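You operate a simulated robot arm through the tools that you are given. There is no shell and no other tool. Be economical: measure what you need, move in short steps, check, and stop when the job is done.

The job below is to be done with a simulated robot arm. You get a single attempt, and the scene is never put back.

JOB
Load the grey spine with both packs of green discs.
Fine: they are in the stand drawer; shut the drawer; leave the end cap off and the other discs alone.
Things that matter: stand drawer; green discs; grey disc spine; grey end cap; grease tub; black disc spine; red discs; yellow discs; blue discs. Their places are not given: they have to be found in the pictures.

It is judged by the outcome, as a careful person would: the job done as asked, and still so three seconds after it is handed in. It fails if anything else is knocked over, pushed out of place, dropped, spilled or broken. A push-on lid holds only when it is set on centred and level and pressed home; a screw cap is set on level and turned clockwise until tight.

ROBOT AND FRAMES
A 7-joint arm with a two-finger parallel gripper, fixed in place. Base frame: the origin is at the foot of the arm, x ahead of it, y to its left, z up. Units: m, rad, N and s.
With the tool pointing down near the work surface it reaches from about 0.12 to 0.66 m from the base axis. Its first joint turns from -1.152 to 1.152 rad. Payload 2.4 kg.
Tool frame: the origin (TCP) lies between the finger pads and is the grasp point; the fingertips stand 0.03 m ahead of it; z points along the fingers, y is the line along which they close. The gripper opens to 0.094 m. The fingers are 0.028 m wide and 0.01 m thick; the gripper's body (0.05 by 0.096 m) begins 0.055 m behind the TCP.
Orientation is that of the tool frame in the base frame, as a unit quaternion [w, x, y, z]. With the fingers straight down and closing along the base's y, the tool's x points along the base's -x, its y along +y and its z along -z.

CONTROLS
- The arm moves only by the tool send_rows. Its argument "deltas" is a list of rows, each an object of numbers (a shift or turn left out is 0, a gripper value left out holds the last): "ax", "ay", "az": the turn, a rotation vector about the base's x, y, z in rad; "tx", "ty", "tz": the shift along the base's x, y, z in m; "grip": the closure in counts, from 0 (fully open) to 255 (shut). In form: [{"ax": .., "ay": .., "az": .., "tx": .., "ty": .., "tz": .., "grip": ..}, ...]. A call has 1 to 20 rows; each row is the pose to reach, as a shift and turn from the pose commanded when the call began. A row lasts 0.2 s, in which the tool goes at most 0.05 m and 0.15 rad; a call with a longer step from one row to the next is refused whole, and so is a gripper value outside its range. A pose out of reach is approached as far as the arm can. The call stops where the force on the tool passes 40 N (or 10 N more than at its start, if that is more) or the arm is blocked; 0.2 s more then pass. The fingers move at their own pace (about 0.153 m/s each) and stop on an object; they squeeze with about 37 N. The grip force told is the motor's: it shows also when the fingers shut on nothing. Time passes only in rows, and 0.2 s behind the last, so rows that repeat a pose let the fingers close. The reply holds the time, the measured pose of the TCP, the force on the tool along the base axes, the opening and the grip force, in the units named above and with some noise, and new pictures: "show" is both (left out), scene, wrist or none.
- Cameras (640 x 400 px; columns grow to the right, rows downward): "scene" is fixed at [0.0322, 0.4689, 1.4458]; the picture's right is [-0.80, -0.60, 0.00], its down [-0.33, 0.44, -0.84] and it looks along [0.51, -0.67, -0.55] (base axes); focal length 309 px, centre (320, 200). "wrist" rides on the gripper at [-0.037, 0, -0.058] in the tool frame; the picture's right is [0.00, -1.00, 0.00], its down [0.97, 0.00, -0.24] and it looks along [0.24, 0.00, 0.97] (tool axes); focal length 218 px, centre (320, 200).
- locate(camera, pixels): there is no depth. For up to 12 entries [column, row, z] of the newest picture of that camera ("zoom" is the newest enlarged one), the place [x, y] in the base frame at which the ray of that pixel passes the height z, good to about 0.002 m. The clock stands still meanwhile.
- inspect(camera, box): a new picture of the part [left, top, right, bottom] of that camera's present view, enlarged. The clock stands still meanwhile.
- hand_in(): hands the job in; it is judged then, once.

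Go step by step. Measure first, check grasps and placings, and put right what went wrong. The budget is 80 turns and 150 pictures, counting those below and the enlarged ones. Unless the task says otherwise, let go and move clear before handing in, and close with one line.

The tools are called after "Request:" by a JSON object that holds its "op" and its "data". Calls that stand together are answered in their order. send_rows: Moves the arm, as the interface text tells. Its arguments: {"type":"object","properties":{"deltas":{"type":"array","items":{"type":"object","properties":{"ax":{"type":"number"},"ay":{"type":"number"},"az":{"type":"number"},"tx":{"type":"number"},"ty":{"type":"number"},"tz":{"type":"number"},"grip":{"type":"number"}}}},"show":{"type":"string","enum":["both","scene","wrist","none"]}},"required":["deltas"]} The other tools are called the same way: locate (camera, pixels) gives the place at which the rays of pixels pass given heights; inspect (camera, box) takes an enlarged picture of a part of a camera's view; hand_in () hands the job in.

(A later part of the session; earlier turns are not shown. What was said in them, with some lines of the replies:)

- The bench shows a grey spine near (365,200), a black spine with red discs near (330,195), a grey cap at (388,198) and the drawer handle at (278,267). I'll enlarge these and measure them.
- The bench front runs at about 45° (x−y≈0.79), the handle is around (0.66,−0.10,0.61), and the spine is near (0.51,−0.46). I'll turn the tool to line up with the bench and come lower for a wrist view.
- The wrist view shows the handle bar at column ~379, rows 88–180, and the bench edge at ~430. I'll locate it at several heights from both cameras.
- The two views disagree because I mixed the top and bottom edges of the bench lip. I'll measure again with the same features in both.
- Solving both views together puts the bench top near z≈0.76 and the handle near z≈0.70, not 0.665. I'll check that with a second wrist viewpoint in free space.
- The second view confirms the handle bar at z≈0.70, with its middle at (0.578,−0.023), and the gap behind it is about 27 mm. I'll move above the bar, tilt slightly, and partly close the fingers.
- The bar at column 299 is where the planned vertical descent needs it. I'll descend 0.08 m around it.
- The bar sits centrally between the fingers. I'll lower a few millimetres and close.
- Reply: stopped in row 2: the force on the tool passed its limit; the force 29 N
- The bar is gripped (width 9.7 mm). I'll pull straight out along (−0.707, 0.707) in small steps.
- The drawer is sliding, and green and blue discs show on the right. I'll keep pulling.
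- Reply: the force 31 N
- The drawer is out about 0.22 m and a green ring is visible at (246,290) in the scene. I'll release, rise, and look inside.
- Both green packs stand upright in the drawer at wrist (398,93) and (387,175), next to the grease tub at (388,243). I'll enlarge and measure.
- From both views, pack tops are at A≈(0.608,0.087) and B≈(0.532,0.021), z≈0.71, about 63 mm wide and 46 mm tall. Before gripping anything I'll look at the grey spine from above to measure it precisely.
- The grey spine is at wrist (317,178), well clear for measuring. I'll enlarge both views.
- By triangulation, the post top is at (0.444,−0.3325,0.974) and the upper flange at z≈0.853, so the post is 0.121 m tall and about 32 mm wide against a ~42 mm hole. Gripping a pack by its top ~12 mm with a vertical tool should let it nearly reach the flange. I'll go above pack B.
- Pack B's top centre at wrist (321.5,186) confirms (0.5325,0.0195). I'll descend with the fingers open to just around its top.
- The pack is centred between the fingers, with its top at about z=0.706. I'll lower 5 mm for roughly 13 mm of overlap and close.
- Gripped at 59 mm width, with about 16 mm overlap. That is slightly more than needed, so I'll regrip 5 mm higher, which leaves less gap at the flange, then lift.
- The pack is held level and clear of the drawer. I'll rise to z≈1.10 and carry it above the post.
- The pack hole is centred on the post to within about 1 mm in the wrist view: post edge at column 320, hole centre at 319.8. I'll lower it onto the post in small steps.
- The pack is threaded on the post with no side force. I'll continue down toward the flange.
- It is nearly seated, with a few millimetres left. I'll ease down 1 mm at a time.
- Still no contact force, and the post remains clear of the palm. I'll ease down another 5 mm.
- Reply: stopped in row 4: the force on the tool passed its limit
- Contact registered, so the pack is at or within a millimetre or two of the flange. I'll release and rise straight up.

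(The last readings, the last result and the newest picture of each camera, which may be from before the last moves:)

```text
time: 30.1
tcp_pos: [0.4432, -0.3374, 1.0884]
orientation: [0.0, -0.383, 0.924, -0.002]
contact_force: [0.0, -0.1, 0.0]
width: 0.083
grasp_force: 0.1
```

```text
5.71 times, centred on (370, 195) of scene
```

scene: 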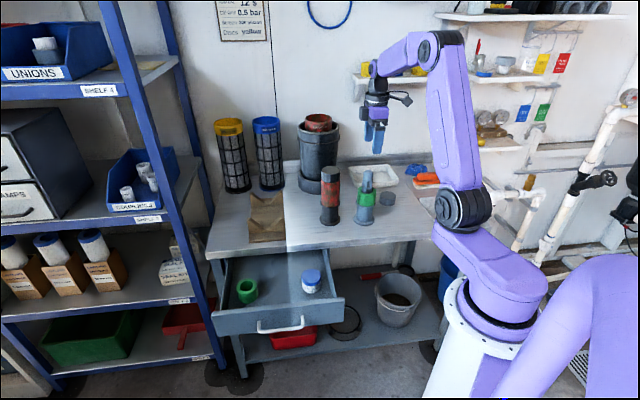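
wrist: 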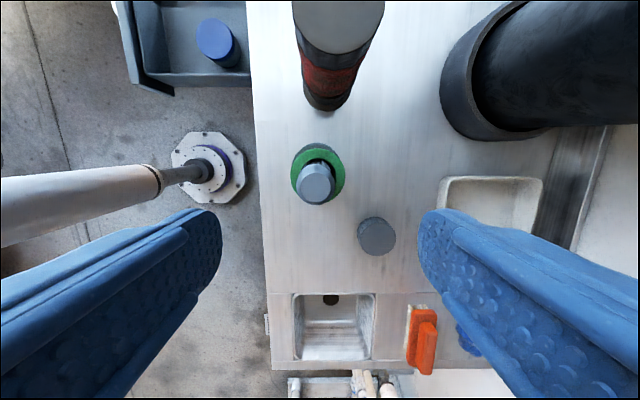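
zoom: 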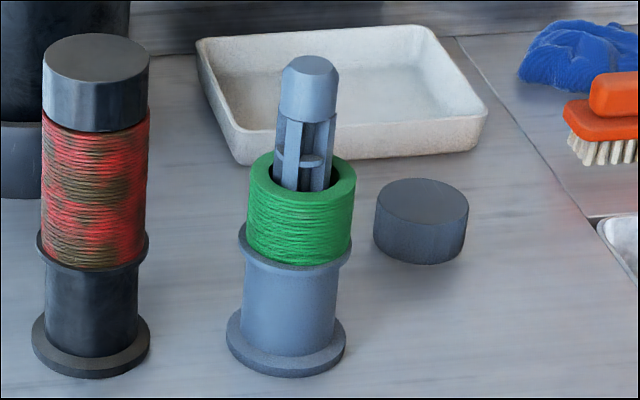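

The first pack is seated flat on the flange and nothing else has moved. I'll return for pack A, hovering above it.

Request:
{"op": "send_rows", "data": {"deltas": [{"tx": 0.01, "ty": 0.04, "grip": 0}, {"tx": 0.022, "ty": 0.083}, {"tx": 0.036, "ty": 0.126}, {"tx": 0.052, "ty": 0.169}, {"tx": 0.068, "ty": 0.212}, {"tx": 0.084, "ty": 0.255}, {"tx": 0.1, "ty": 0.298}, {"tx": 0.116, "ty": 0.341}, {"tx": 0.132, "ty": 0.38}, {"tx": 0.148, "ty": 0.41, "tz": -0.03}, {"tx": 0.163, "ty": 0.4264, "tz": -0.065}, {"tx": 0.163, "ty": 0.4264, "tz": -0.11}, {"tx": 0.163, "ty": 0.4264, "tz": -0.155}, {"tx": 0.163, "ty": 0.4264, "tz": -0.2}, {"tx": 0.163, "ty": 0.4264, "tz": -0.24}, {"tx": 0.163, "ty": 0.4264, "tz": -0.24}]}}

Request:
{"op": "inspect", "data": {"camera": "wrist", "box": [250, 120, 390, 260]}}

```text
time: 33.5
tcp_pos: [0.6069, 0.0917, 0.8471]
orientation: [0.001, -0.382, 0.924, -0.002]
contact_force: [-1.3, 0.5, 0.2]
width: 0.094
grasp_force: 0.0
```

scene: 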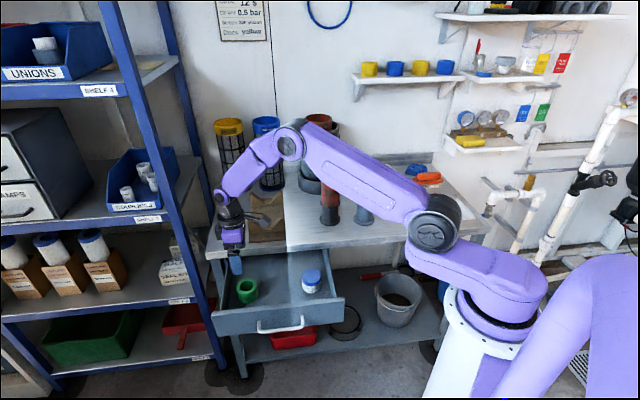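
wrist: 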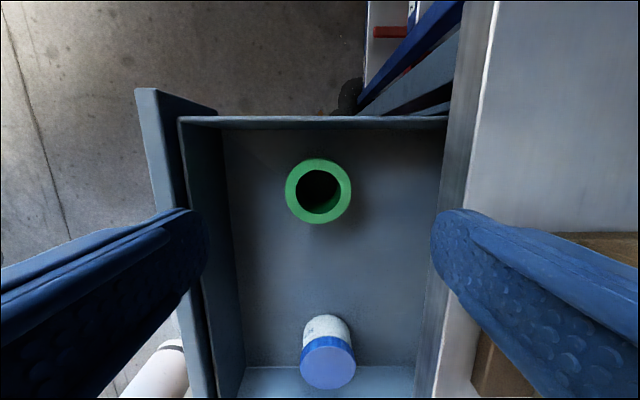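

```text
2.86 times, centred on (320, 190) of wrist
```

zoom: 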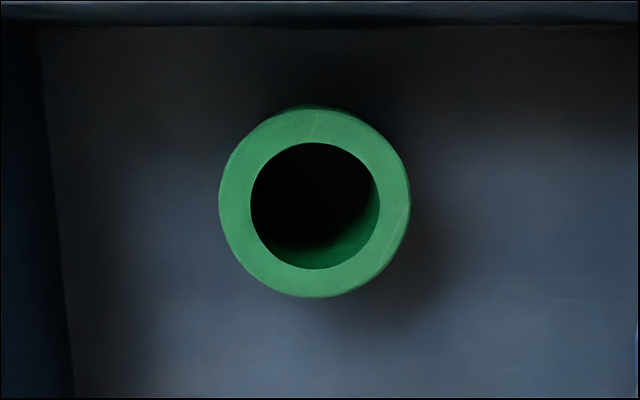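

Pack A is about 4 mm off the tool axis. I'll correct by (−3.7, −1.1) mm and descend to the same grip height as before.

Request:
{"op": "send_rows", "data": {"deltas": [{"tx": -0.0037, "ty": -0.0011, "tz": -0.03}, {"tx": -0.0037, "ty": -0.0011, "tz": -0.065}, {"tx": -0.0037, "ty": -0.0011, "tz": -0.095}, {"tx": -0.0037, "ty": -0.0011, "tz": -0.1195}, {"tx": -0.0037, "ty": -0.0011, "tz": -0.1195}]}}

```text
time: 34.7
tcp_pos: [0.6035, 0.0904, 0.7254]
orientation: [0.001, -0.382, 0.924, -0.001]
contact_force: [-0.5, 0.7, 0.5]
width: 0.094
grasp_force: 0.1
```

scene: 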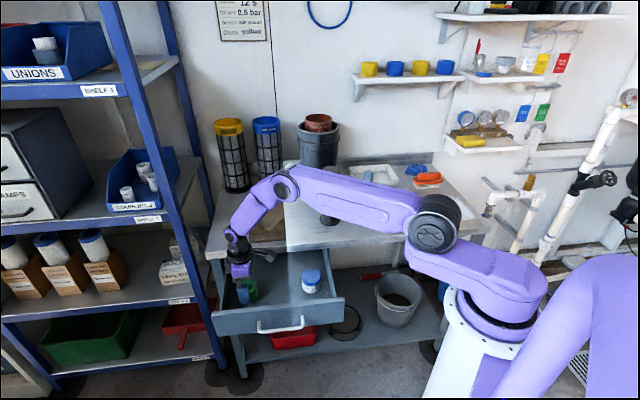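
wrist: 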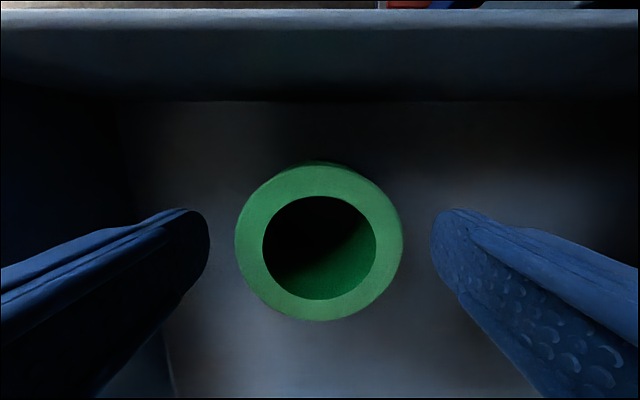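

The pack is centred with about 18 mm overlap, which is fine for the upper position. I'll close and lift.

Request:
{"op": "send_rows", "data": {"deltas": [{"grip": 100}, {"grip": 255}, {"grip": 255}, {"grip": 255}, {"tz": 0.015}, {"tz": 0.04}, {"tz": 0.08}, {"tz": 0.125}, {"tz": 0.17}]}}

```text
time: 36.7
tcp_pos: [0.6019, 0.0869, 0.8951]
orientation: [0.0, -0.382, 0.924, -0.002]
contact_force: [0.5, 0.5, -0.2]
width: 0.0566
grasp_force: 36.9
```

scene: 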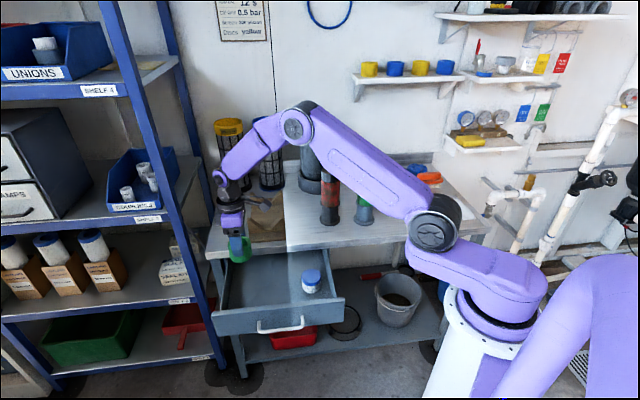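
wrist: 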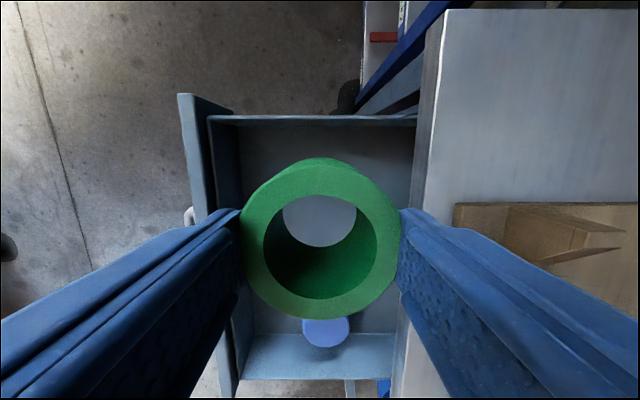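

Pack A is lifted cleanly. I'll carry it at z≈1.10 to above the spine.

Request:
{"op": "send_rows", "data": {"deltas": [{"tz": 0.045}, {"tz": 0.09}, {"tz": 0.135}, {"tz": 0.18, "tx": -0.005, "ty": -0.01}, {"tz": 0.205, "tx": -0.02, "ty": -0.04}, {"tz": 0.205, "tx": -0.036, "ty": -0.083}, {"tz": 0.205, "tx": -0.052, "ty": -0.126}, {"tz": 0.205, "tx": -0.068, "ty": -0.169}, {"tz": 0.205, "tx": -0.084, "ty": -0.212}, {"tz": 0.205, "tx": -0.1, "ty": -0.255}, {"tz": 0.205, "tx": -0.116, "ty": -0.298}, {"tz": 0.205, "tx": -0.132, "ty": -0.341}, {"tz": 0.205, "tx": -0.145, "ty": -0.384}, {"tz": 0.205, "tx": -0.156, "ty": -0.41}, {"tz": 0.205, "tx": -0.158, "ty": -0.4205}, {"tz": 0.205, "tx": -0.158, "ty": -0.4205}]}}

Request:
{"op": "inspect", "data": {"camera": "wrist", "box": [240, 150, 400, 320]}}

Request:
{"op": "inspect", "data": {"camera": "scene", "box": [320, 120, 420, 230]}}

```text
time: 40.1
tcp_pos: [0.4451, -0.3295, 1.1003]
orientation: [0.001, -0.382, 0.924, -0.002]
contact_force: [0.1, -0.3, -0.8]
width: 0.0567
grasp_force: 37.4
```

scene: 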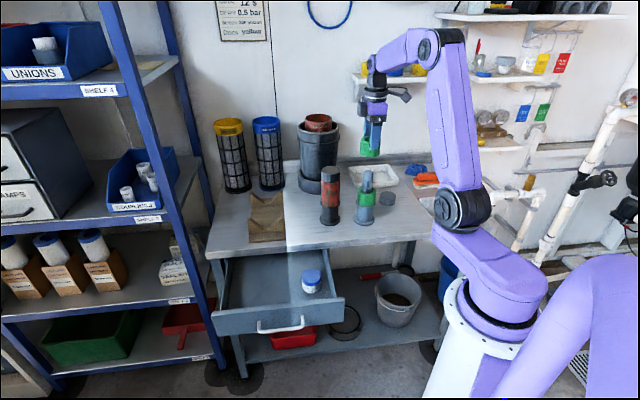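
wrist: 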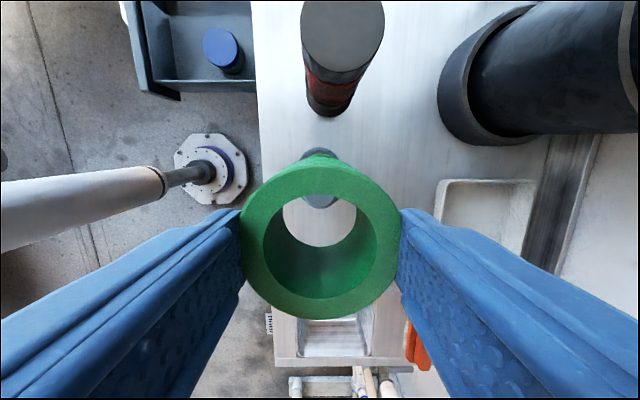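

```text
2.35 times, centred on (320, 235) of wrist
```

zoom: 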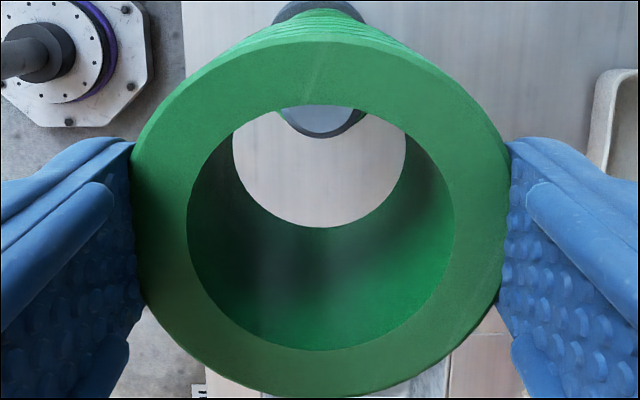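

```text
3.64 times, centred on (370, 175) of scene
```

zoom: 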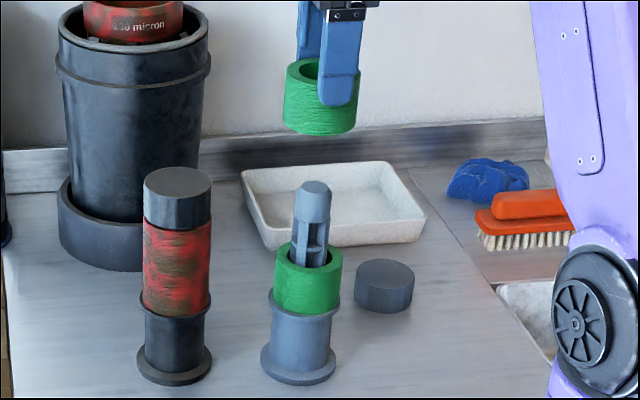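

The post is about 3.5 mm toward tool +x from the hole centre. I'll correct by (−2, −2.7) mm and lower the pack onto the post.

Request:
{"op": "send_rows", "data": {"deltas": [{"tx": -0.002, "ty": -0.0027, "tz": -0.01}, {"tx": -0.002, "ty": -0.0027, "tz": -0.03}, {"tx": -0.002, "ty": -0.0027, "tz": -0.045}, {"tx": -0.002, "ty": -0.0027, "tz": -0.06}, {"tx": -0.002, "ty": -0.0027, "tz": -0.07}, {"tx": -0.002, "ty": -0.0027, "tz": -0.08}, {"tx": -0.002, "ty": -0.0027, "tz": -0.09}, {"tx": -0.002, "ty": -0.0027, "tz": -0.1}]}}

Request:
{"op": "inspect", "data": {"camera": "scene", "box": [320, 130, 420, 230]}}

```text
time: 41.9
tcp_pos: [0.4431, -0.3343, 1.0005]
orientation: [0.0, -0.381, 0.924, -0.003]
contact_force: [-0.5, -0.2, -1.3]
width: 0.0562
grasp_force: 36.6
```

scene: 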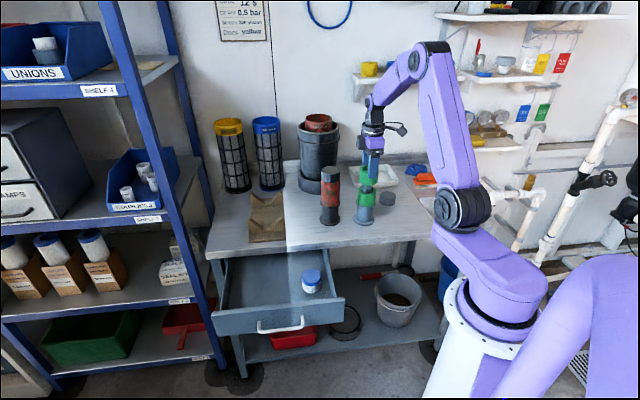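
wrist: 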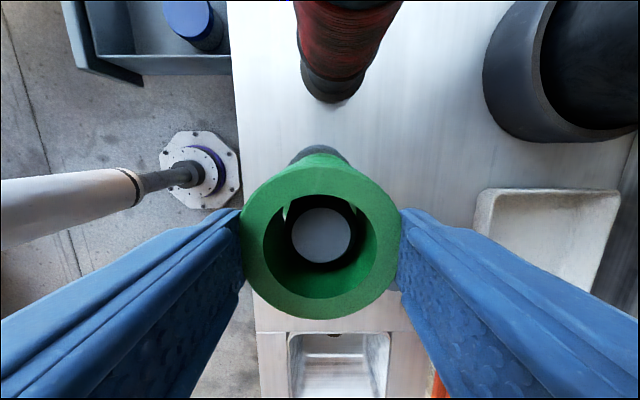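

```text
4.00 times, centred on (370, 180) of scene
```

zoom: 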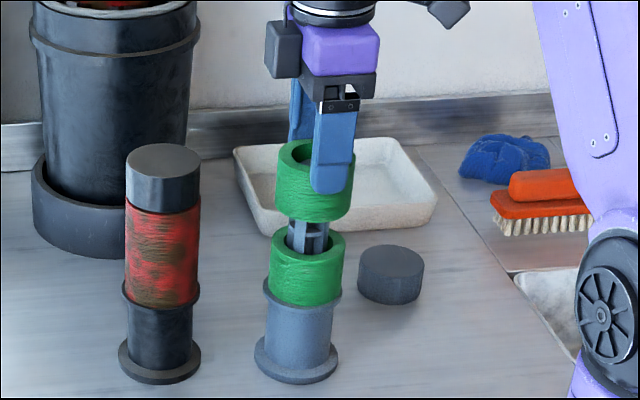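

It is threaded with no side load, with about 40 mm to go. I'll lower in small steps until it contacts the first pack.

Request:
{"op": "send_rows", "data": {"deltas": [{"tz": -0.012}, {"tz": -0.022}, {"tz": -0.028}, {"tz": -0.032}, {"tz": -0.034}, {"tz": -0.036}, {"tz": -0.038}], "show": "wrist"}}

Request:
{"op": "inspect", "data": {"camera": "scene", "box": [340, 160, 400, 220]}}

```text
time: 43.5
tcp_pos: [0.4426, -0.3337, 0.9631]
orientation: [0.0, -0.381, 0.924, -0.003]
contact_force: [-1.3, -0.5, 1.8]
width: 0.0566
grasp_force: 37.0
```

wrist: 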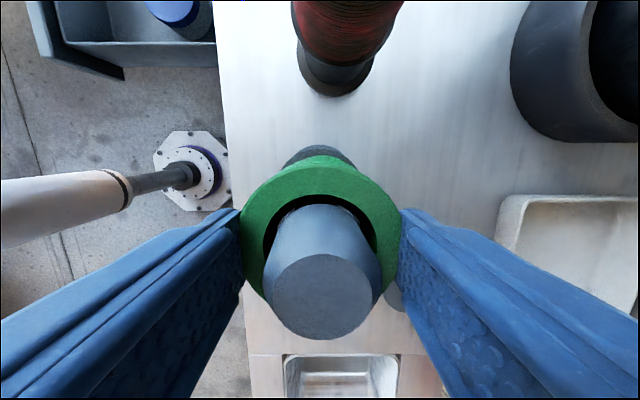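

```text
6.67 times, centred on (370, 190) of scene
```

zoom: 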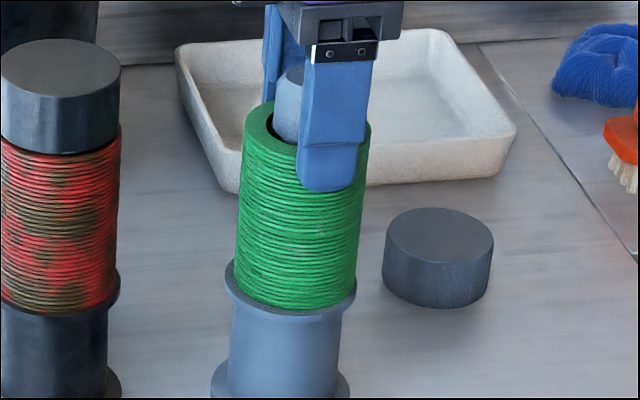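

The packs look touching. I'll ease down a little further to confirm contact, then release and rise.

Request:
{"op": "send_rows", "data": {"deltas": [{"tz": -0.001}, {"tz": -0.002}, {"tz": -0.003}, {"tz": -0.004}], "show": "none"}}

```text
time: 44.5
tcp_pos: [0.4429, -0.3331, 0.9613]
orientation: [0.003, -0.381, 0.924, -0.005]
contact_force: [-6.3, 2.7, 35.8]
width: 0.0566
grasp_force: 36.5
```

There is a firm 36 N upward reaction, so the pack is seated. I'll relax 2 mm, release and rise.

Request:
{"op": "send_rows", "data": {"deltas": [{"tz": 0.002}, {"tz": 0.002, "grip": 110}, {"tz": 0.002, "grip": 60}, {"tz": 0.002, "grip": 30}, {"tz": 0.012}, {"tz": 0.03}, {"tz": 0.07}, {"tz": 0.115}, {"tz": 0.15}]}}

Request:
{"op": "inspect", "data": {"camera": "scene", "box": [330, 155, 410, 235]}}

```text
time: 46.5
tcp_pos: [0.4428, -0.3353, 1.1088]
orientation: [0.001, -0.382, 0.924, -0.003]
contact_force: [-0.1, 0.5, -0.3]
width: 0.0827
grasp_force: 0.1
```

scene: 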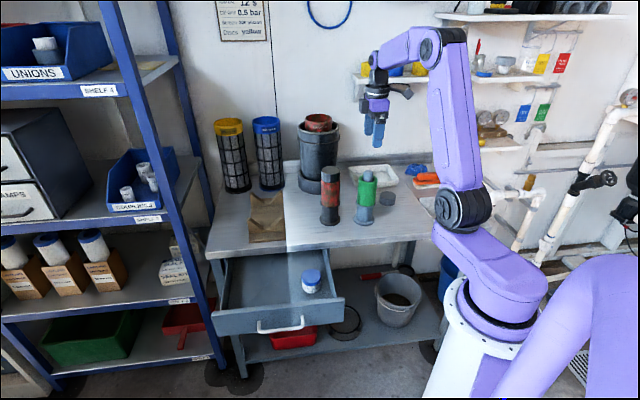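
wrist: 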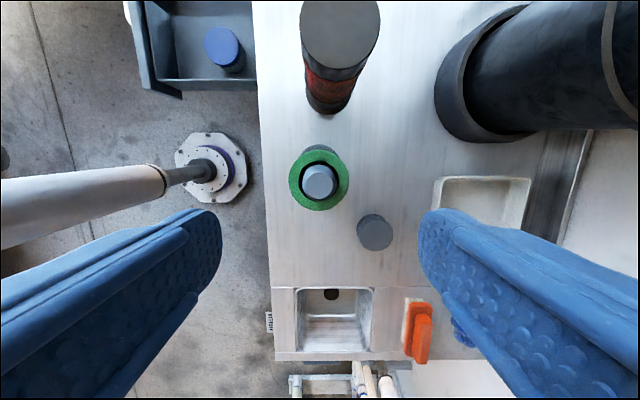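

```text
5.00 times, centred on (370, 195) of scene
```

zoom: 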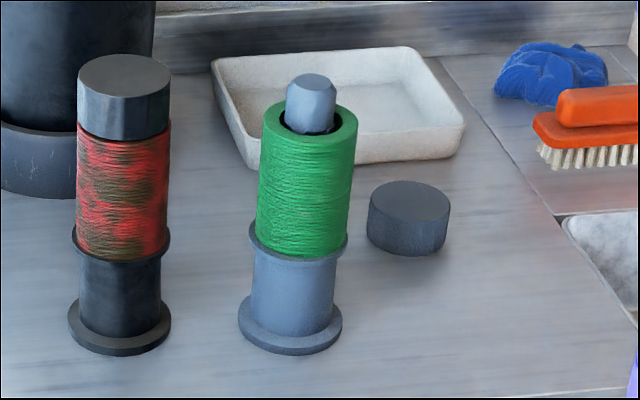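

Both packs are seated on the grey spine, with the cap untouched. To close the drawer I'll return above the handle in the same tilted pose used to open it.

Request:
{"op": "send_rows", "data": {"deltas": [{"ty": 0.045}, {"ty": 0.09}, {"tx": -0.003, "ty": 0.135}, {"tx": -0.006, "ty": 0.18}, {"tx": -0.009, "ty": 0.225}, {"tx": -0.012, "ty": 0.27}, {"tx": -0.015, "ty": 0.315}, {"tx": -0.018, "ty": 0.36}, {"tx": -0.021, "ty": 0.405, "grip": 180}, {"tx": -0.024, "ty": 0.445, "ax": -0.06, "ay": -0.06, "tz": -0.02}, {"tx": -0.024, "ty": 0.469, "ax": -0.12, "ay": -0.12, "tz": -0.055}, {"tx": -0.024, "ty": 0.469, "ax": -0.12, "ay": -0.12, "tz": -0.1}, {"tx": -0.024, "ty": 0.469, "ax": -0.12, "ay": -0.12, "tz": -0.145}, {"tx": -0.024, "ty": 0.469, "ax": -0.12, "ay": -0.12, "tz": -0.19}, {"tx": -0.024, "ty": 0.469, "ax": -0.12, "ay": -0.12, "tz": -0.235}, {"tx": -0.024, "ty": 0.469, "ax": -0.12, "ay": -0.12, "tz": -0.28}, {"tx": -0.024, "ty": 0.469, "ax": -0.12, "ay": -0.12, "tz": -0.309}, {"tx": -0.024, "ty": 0.469, "ax": -0.12, "ay": -0.12, "tz": -0.309}]}}

```text
time: 50.3
tcp_pos: [0.42, 0.1355, 0.8004]
orientation: [0.034, -0.381, 0.921, -0.08]
contact_force: [-0.5, -0.3, 0.3]
width: 0.0276
grasp_force: 0.1
```

scene: 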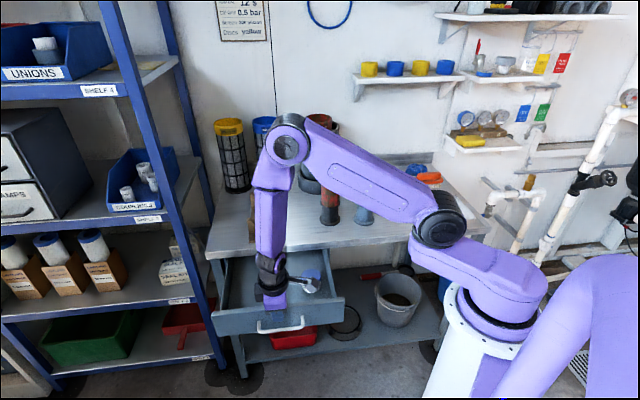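
wrist: 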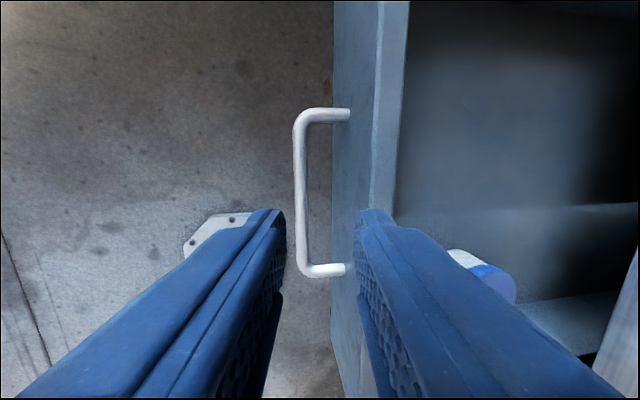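

The bar is at column 300, the same as when I opened it. I'll descend and grip.

Request:
{"op": "send_rows", "data": {"deltas": [{"tz": -0.03}, {"tz": -0.055}, {"tz": -0.07}, {"tz": -0.08}, {"tz": -0.08}, {"tz": -0.08, "grip": 255}, {"tz": -0.08, "grip": 255}, {"tz": -0.08, "grip": 255}]}}

```text
time: 52.1
tcp_pos: [0.4178, 0.136, 0.721]
orientation: [0.033, -0.38, 0.921, -0.081]
contact_force: [0.6, 0.7, 4.1]
width: 0.0096
grasp_force: 43.5
```

scene: 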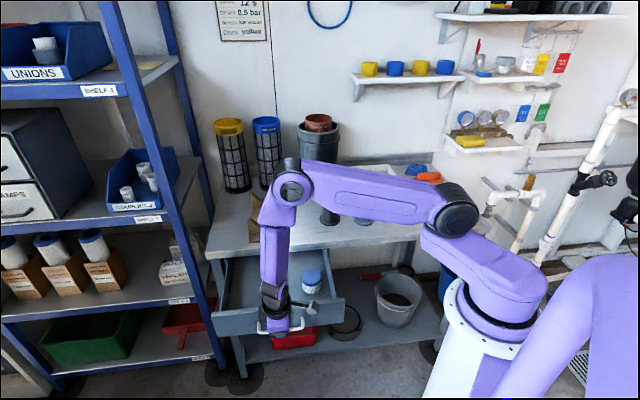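
wrist: 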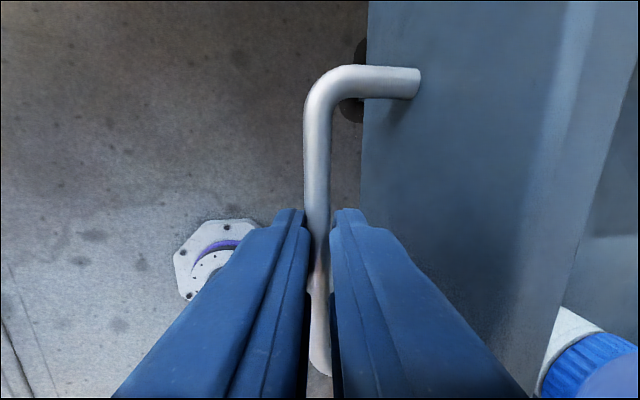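

Handle gripped. I'll push the drawer in smoothly along the reverse direction.

Request:
{"op": "send_rows", "data": {"deltas": [{"tx": 0.005, "ty": -0.005}, {"tx": 0.014, "ty": -0.014}, {"tx": 0.025, "ty": -0.025}, {"tx": 0.036, "ty": -0.036}, {"tx": 0.047, "ty": -0.047}, {"tx": 0.058, "ty": -0.058}, {"tx": 0.069, "ty": -0.069}, {"tx": 0.08, "ty": -0.08}, {"tx": 0.091, "ty": -0.091}, {"tx": 0.102, "ty": -0.102}, {"tx": 0.113, "ty": -0.113}, {"tx": 0.124, "ty": -0.124}, {"tx": 0.133, "ty": -0.133}, {"tx": 0.14, "ty": -0.14}, {"tx": 0.145, "ty": -0.145}, {"tx": 0.149, "ty": -0.149}, {"tx": 0.152, "ty": -0.152}, {"tx": 0.154, "ty": -0.154}]}}

```text
time: 54.1
tcp_pos: [0.5072, 0.0465, 0.7209]
orientation: [0.033, -0.381, 0.92, -0.082]
contact_force: [-4.2, -5.5, 7.8]
width: 0.0098
grasp_force: 43.3
stopped in row 9: the force on the tool passed its limit (the readings are from after the stop); the commanded pose is now the measured one
```

scene: 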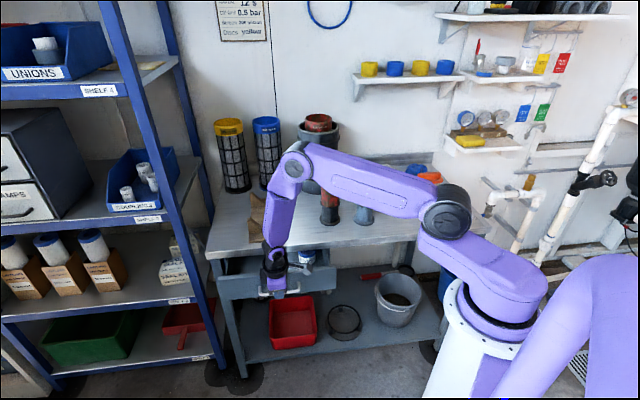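
wrist: 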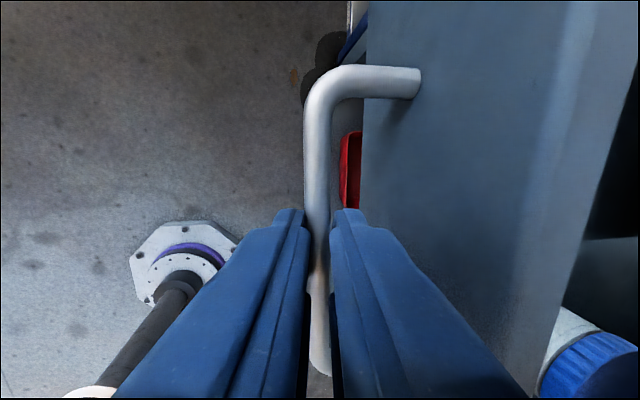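

The push stopped partway on force, with about 9 cm left. I'll check whether something is catching or whether it was just friction.

Request:
{"op": "inspect", "data": {"camera": "scene", "box": [200, 225, 350, 315]}}

Request:
{"op": "inspect", "data": {"camera": "scene", "box": [280, 230, 340, 280]}}

```text
4.27 times, centred on (275, 270) of scene
```

zoom: 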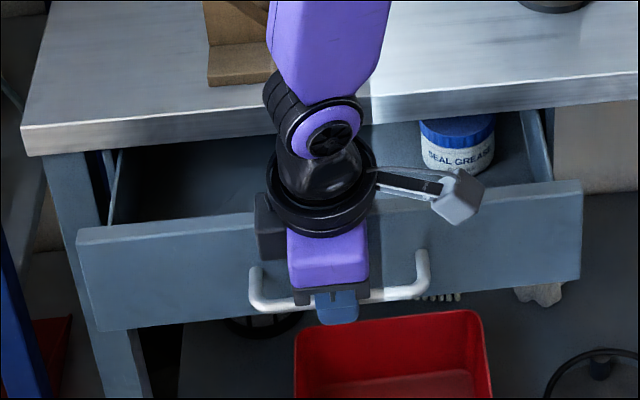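

```text
8.00 times, centred on (310, 255) of scene
```

zoom: 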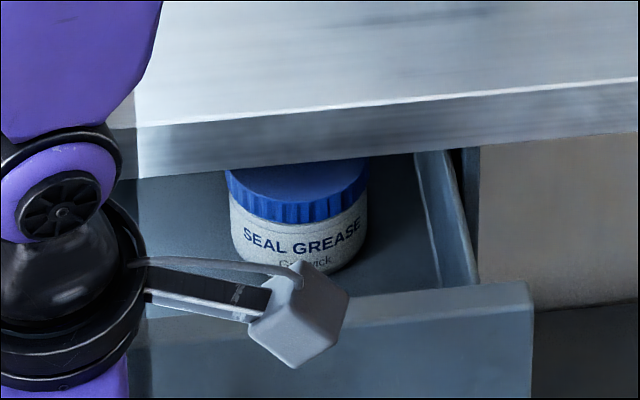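

The tub is upright and its lid (z≈0.714) clears the bench underside (~0.738), so nothing appears to be catching. I'll retry more gently.

Request:
{"op": "send_rows", "data": {"deltas": [{"tx": 0.002, "ty": -0.002}, {"tx": 0.006, "ty": -0.006}, {"tx": 0.011, "ty": -0.011}, {"tx": 0.017, "ty": -0.017}, {"tx": 0.023, "ty": -0.023}]}}

Request:
{"op": "inspect", "data": {"camera": "scene", "box": [200, 220, 350, 315]}}

```text
time: 55.3
tcp_pos: [0.5319, 0.0229, 0.7204]
orientation: [0.033, -0.379, 0.921, -0.083]
contact_force: [-8.4, -8.5, 23.1]
width: 0.0101
grasp_force: 43.0
```

scene: 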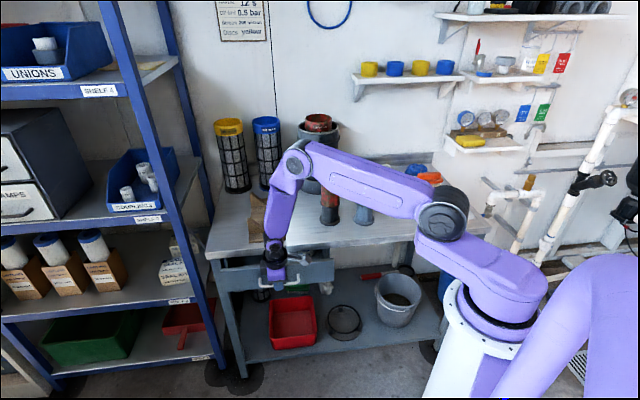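
wrist: 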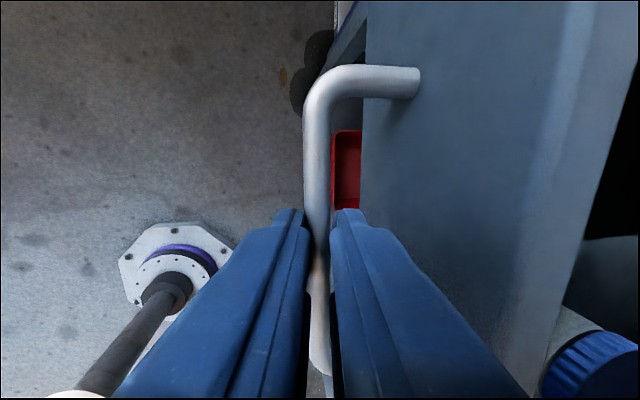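

```text
4.21 times, centred on (275, 268) of scene
```

zoom: 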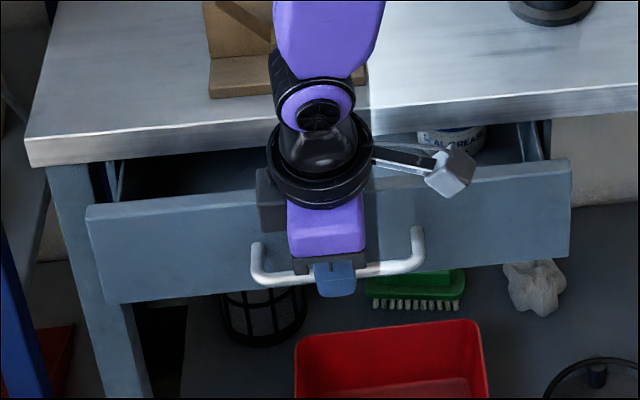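

It slides, with a little sideways and vertical load building up. I'll continue with a small relief correction.

Request:
{"op": "send_rows", "data": {"deltas": [{"tx": 0.003, "ty": -0.005, "tz": 0.002}, {"tx": 0.009, "ty": -0.011, "tz": 0.002}, {"tx": 0.015, "ty": -0.017, "tz": 0.002}, {"tx": 0.021, "ty": -0.023, "tz": 0.002}, {"tx": 0.027, "ty": -0.029, "tz": 0.002}, {"tx": 0.033, "ty": -0.035, "tz": 0.002}]}}

Request:
{"op": "inspect", "data": {"camera": "scene", "box": [200, 220, 350, 315]}}

```text
time: 56.3
tcp_pos: [0.5472, 0.0062, 0.7214]
orientation: [0.033, -0.382, 0.92, -0.081]
contact_force: [0.8, 0.6, -5.9]
width: 0.0099
grasp_force: 43.7
stopped in row 4: the force on the tool passed its limit (the readings are from after the stop); the commanded pose is now the measured one
```

scene: 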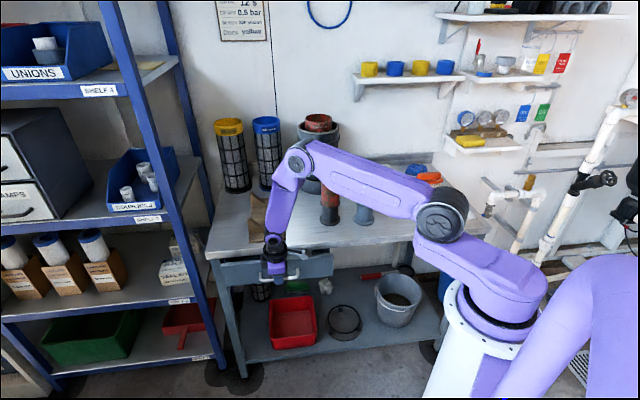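
wrist: 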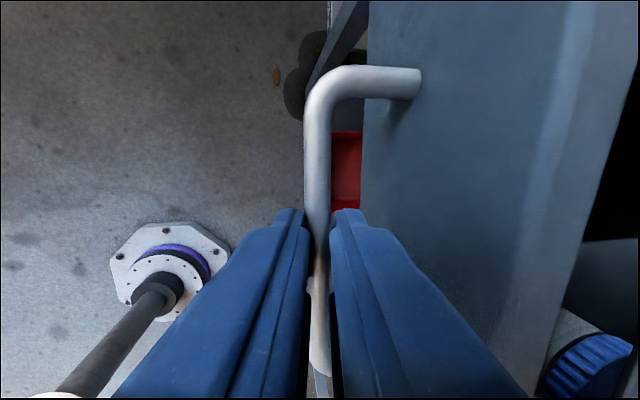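

```text
4.21 times, centred on (275, 268) of scene
```

zoom: 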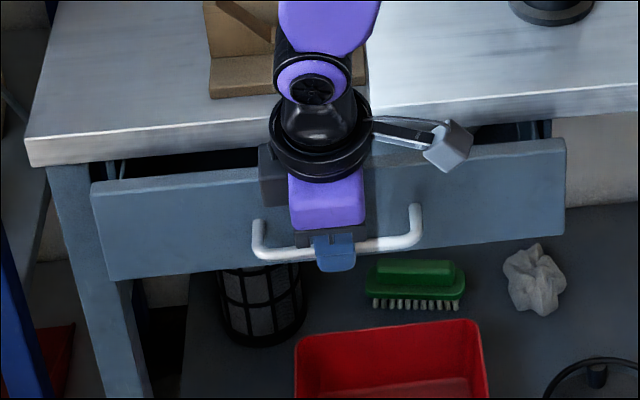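

It is still moving, with about 36 mm left. I'll continue in small steps.

Request:
{"op": "send_rows", "data": {"deltas": [{"tx": 0.003, "ty": -0.003}, {"tx": 0.007, "ty": -0.007}, {"tx": 0.011, "ty": -0.011}, {"tx": 0.015, "ty": -0.015}, {"tx": 0.019, "ty": -0.019}, {"tx": 0.022, "ty": -0.022}, {"tx": 0.025, "ty": -0.025}]}}

Request:
{"op": "inspect", "data": {"camera": "scene", "box": [200, 220, 350, 315]}}

```text
time: 57.9
tcp_pos: [0.5732, -0.0186, 0.7211]
orientation: [0.033, -0.382, 0.92, -0.08]
contact_force: [7.9, 5.8, -23.3]
width: 0.0095
grasp_force: 43.4
```

scene: 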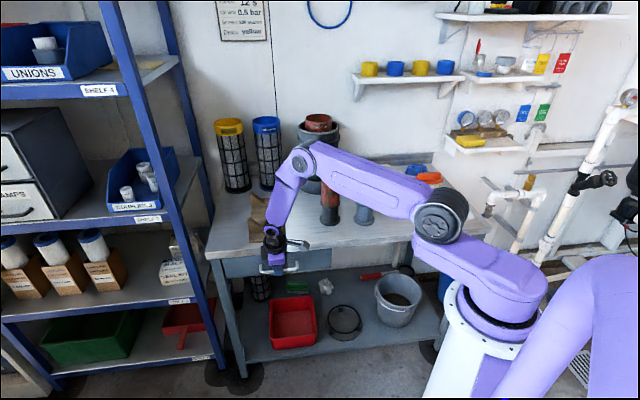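
wrist: 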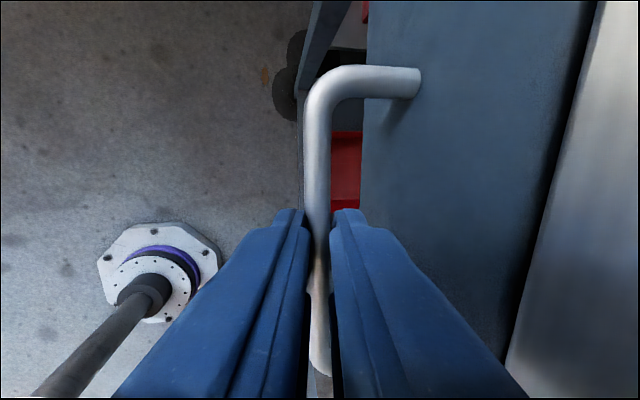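

```text
4.21 times, centred on (275, 268) of scene
```

zoom: 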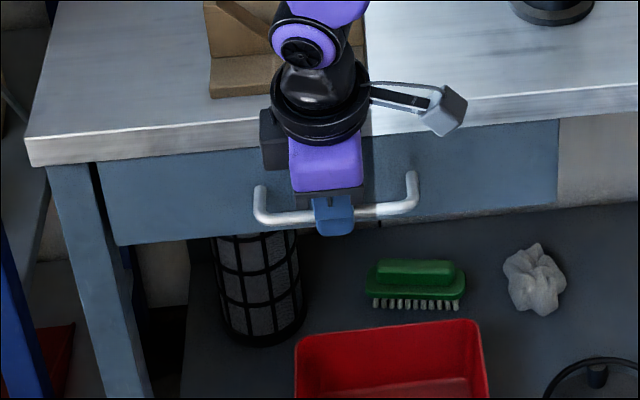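

The drawer looks shut, with the TCP back at its original grip point. I'll give a last small press to be sure it is home.

Request:
{"op": "send_rows", "data": {"deltas": [{"tx": 0.001, "ty": -0.001, "tz": -0.001}, {"tx": 0.002, "ty": -0.002, "tz": -0.001}, {"tx": 0.003, "ty": -0.003, "tz": -0.001}, {"tx": 0.004, "ty": -0.004, "tz": -0.001}], "show": "wrist"}}

```text
time: 58.7
tcp_pos: [0.574, -0.0193, 0.721]
orientation: [0.029, -0.384, 0.919, -0.079]
contact_force: [-7.6, 1.1, 12.3]
width: 0.0096
grasp_force: 43.8
stopped in row 4: the force on the tool passed its limit (the readings are from after the stop); the commanded pose is now the measured one
```

wrist: 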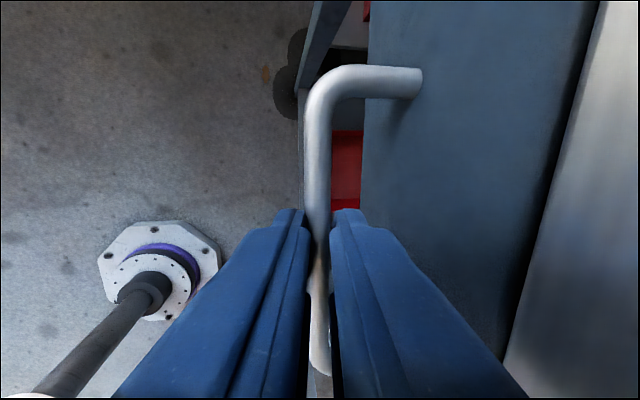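

It is hard against its stop. I'll release the handle, rise and move clear for a final check.

Request:
{"op": "send_rows", "data": {"deltas": [{"grip": 215}, {"grip": 185}, {"grip": 182}, {"tz": 0.03}, {"tz": 0.07}, {"tz": 0.115}, {"tz": 0.16, "tx": -0.01, "ty": 0.01}, {"tz": 0.2, "tx": -0.03, "ty": 0.03}, {"tz": 0.24, "tx": -0.06, "ty": 0.05}, {"tz": 0.28, "tx": -0.09, "ty": 0.06}, {"tz": 0.28, "tx": -0.09, "ty": 0.06}]}}

Request:
{"op": "inspect", "data": {"camera": "scene", "box": [200, 220, 350, 315]}}

Request:
{"op": "inspect", "data": {"camera": "scene", "box": [310, 150, 430, 235]}}

```text
refused: row 9 steps farther than a row can; nothing moved
```

```text
4.21 times, centred on (275, 268) of scene
```

zoom: 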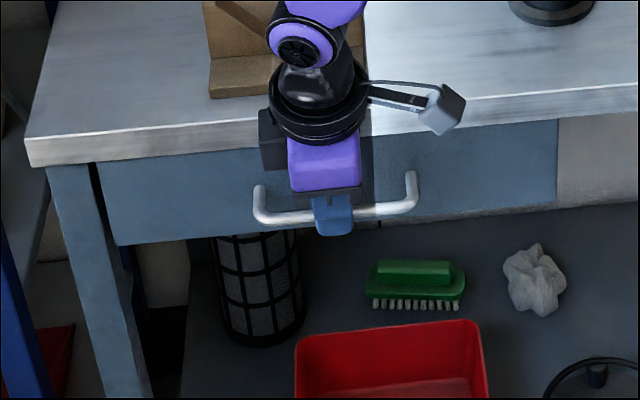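

```text
4.71 times, centred on (370, 192) of scene
```

zoom: 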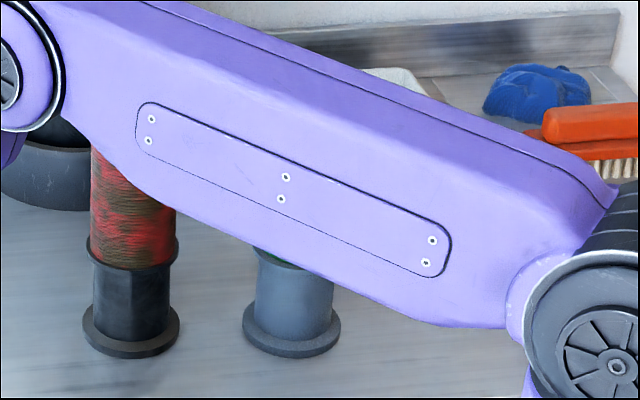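

One step was too long, so the call was refused and nothing moved. I'll resend with shorter steps.

Request:
{"op": "send_rows", "data": {"deltas": [{"grip": 215}, {"grip": 185}, {"grip": 182}, {"tz": 0.03}, {"tz": 0.07}, {"tz": 0.11}, {"tz": 0.15, "tx": -0.01, "ty": 0.01}, {"tz": 0.185, "tx": -0.025, "ty": 0.025}, {"tz": 0.22, "tx": -0.045, "ty": 0.04}, {"tz": 0.255, "tx": -0.07, "ty": 0.05}, {"tz": 0.29, "tx": -0.095, "ty": 0.06}, {"tz": 0.32, "tx": -0.12, "ty": 0.07}, {"tz": 0.35, "tx": -0.145, "ty": 0.08}]}}

Request:
{"op": "inspect", "data": {"camera": "scene", "box": [200, 220, 350, 315]}}

Request:
{"op": "inspect", "data": {"camera": "scene", "box": [310, 150, 430, 235]}}

```text
time: 61.5
tcp_pos: [0.4289, 0.062, 1.0705]
orientation: [0.031, -0.383, 0.92, -0.08]
contact_force: [-0.1, 0.6, 0.7]
width: 0.027
grasp_force: 0.0
```

scene: 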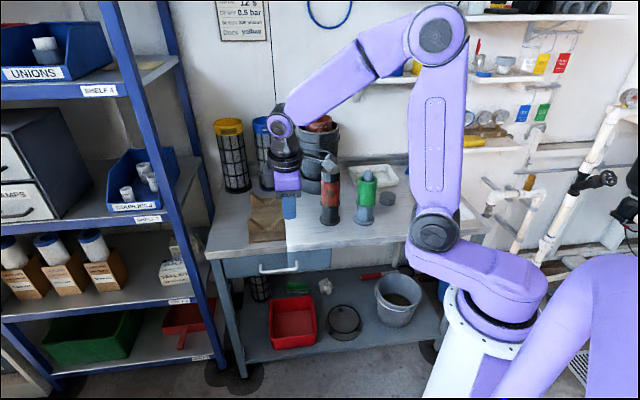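
wrist: 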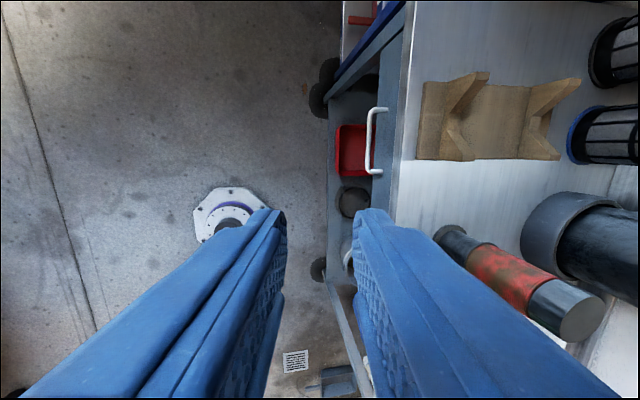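

```text
4.21 times, centred on (275, 268) of scene
```

zoom: 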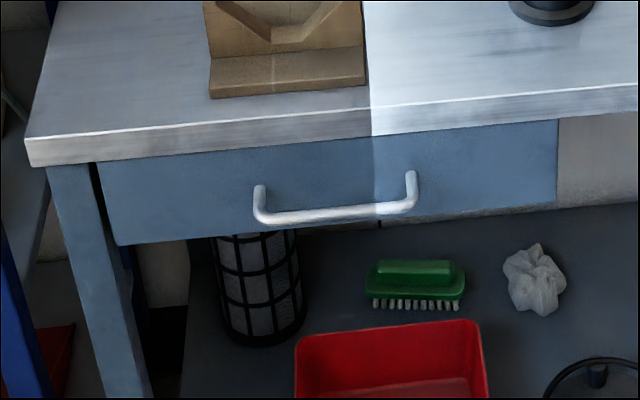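

```text
4.71 times, centred on (370, 192) of scene
```

zoom: 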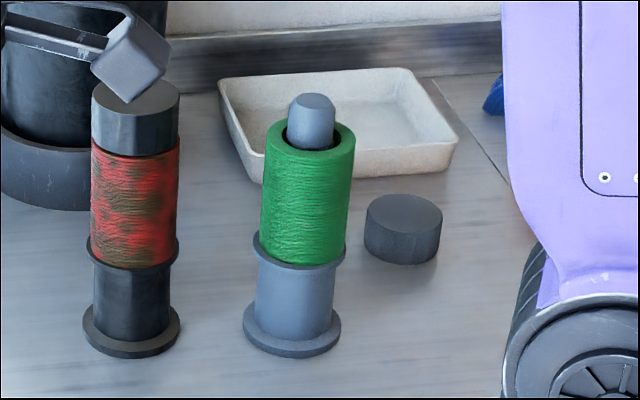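

Both packs are on the spine, and the drawer looks shut. I'll check the drawer against the same enlargement I took before opening.

Request:
{"op": "inspect", "data": {"camera": "scene", "box": [240, 240, 320, 290]}}

```text
8.00 times, centred on (280, 265) of scene
```

zoom: 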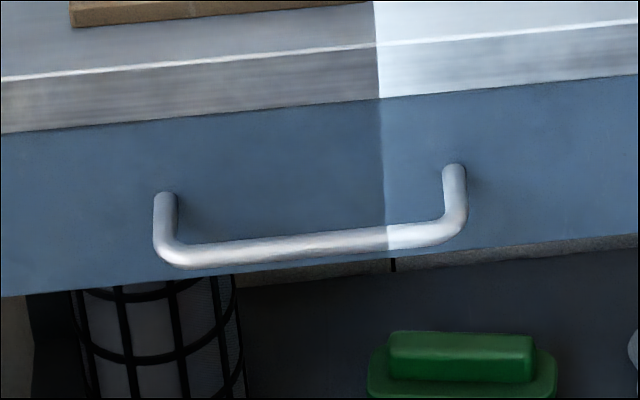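

The handle and drawer front match the original picture to the pixel, so the drawer is fully shut, and the arm is clear. I'll hand in.

Request:
{"op": "hand_in", "data": {}}

```text
The job is handed in.
```

Both green packs are on the grey spine and the drawer is shut; the end cap is off, and I left the other discs alone.
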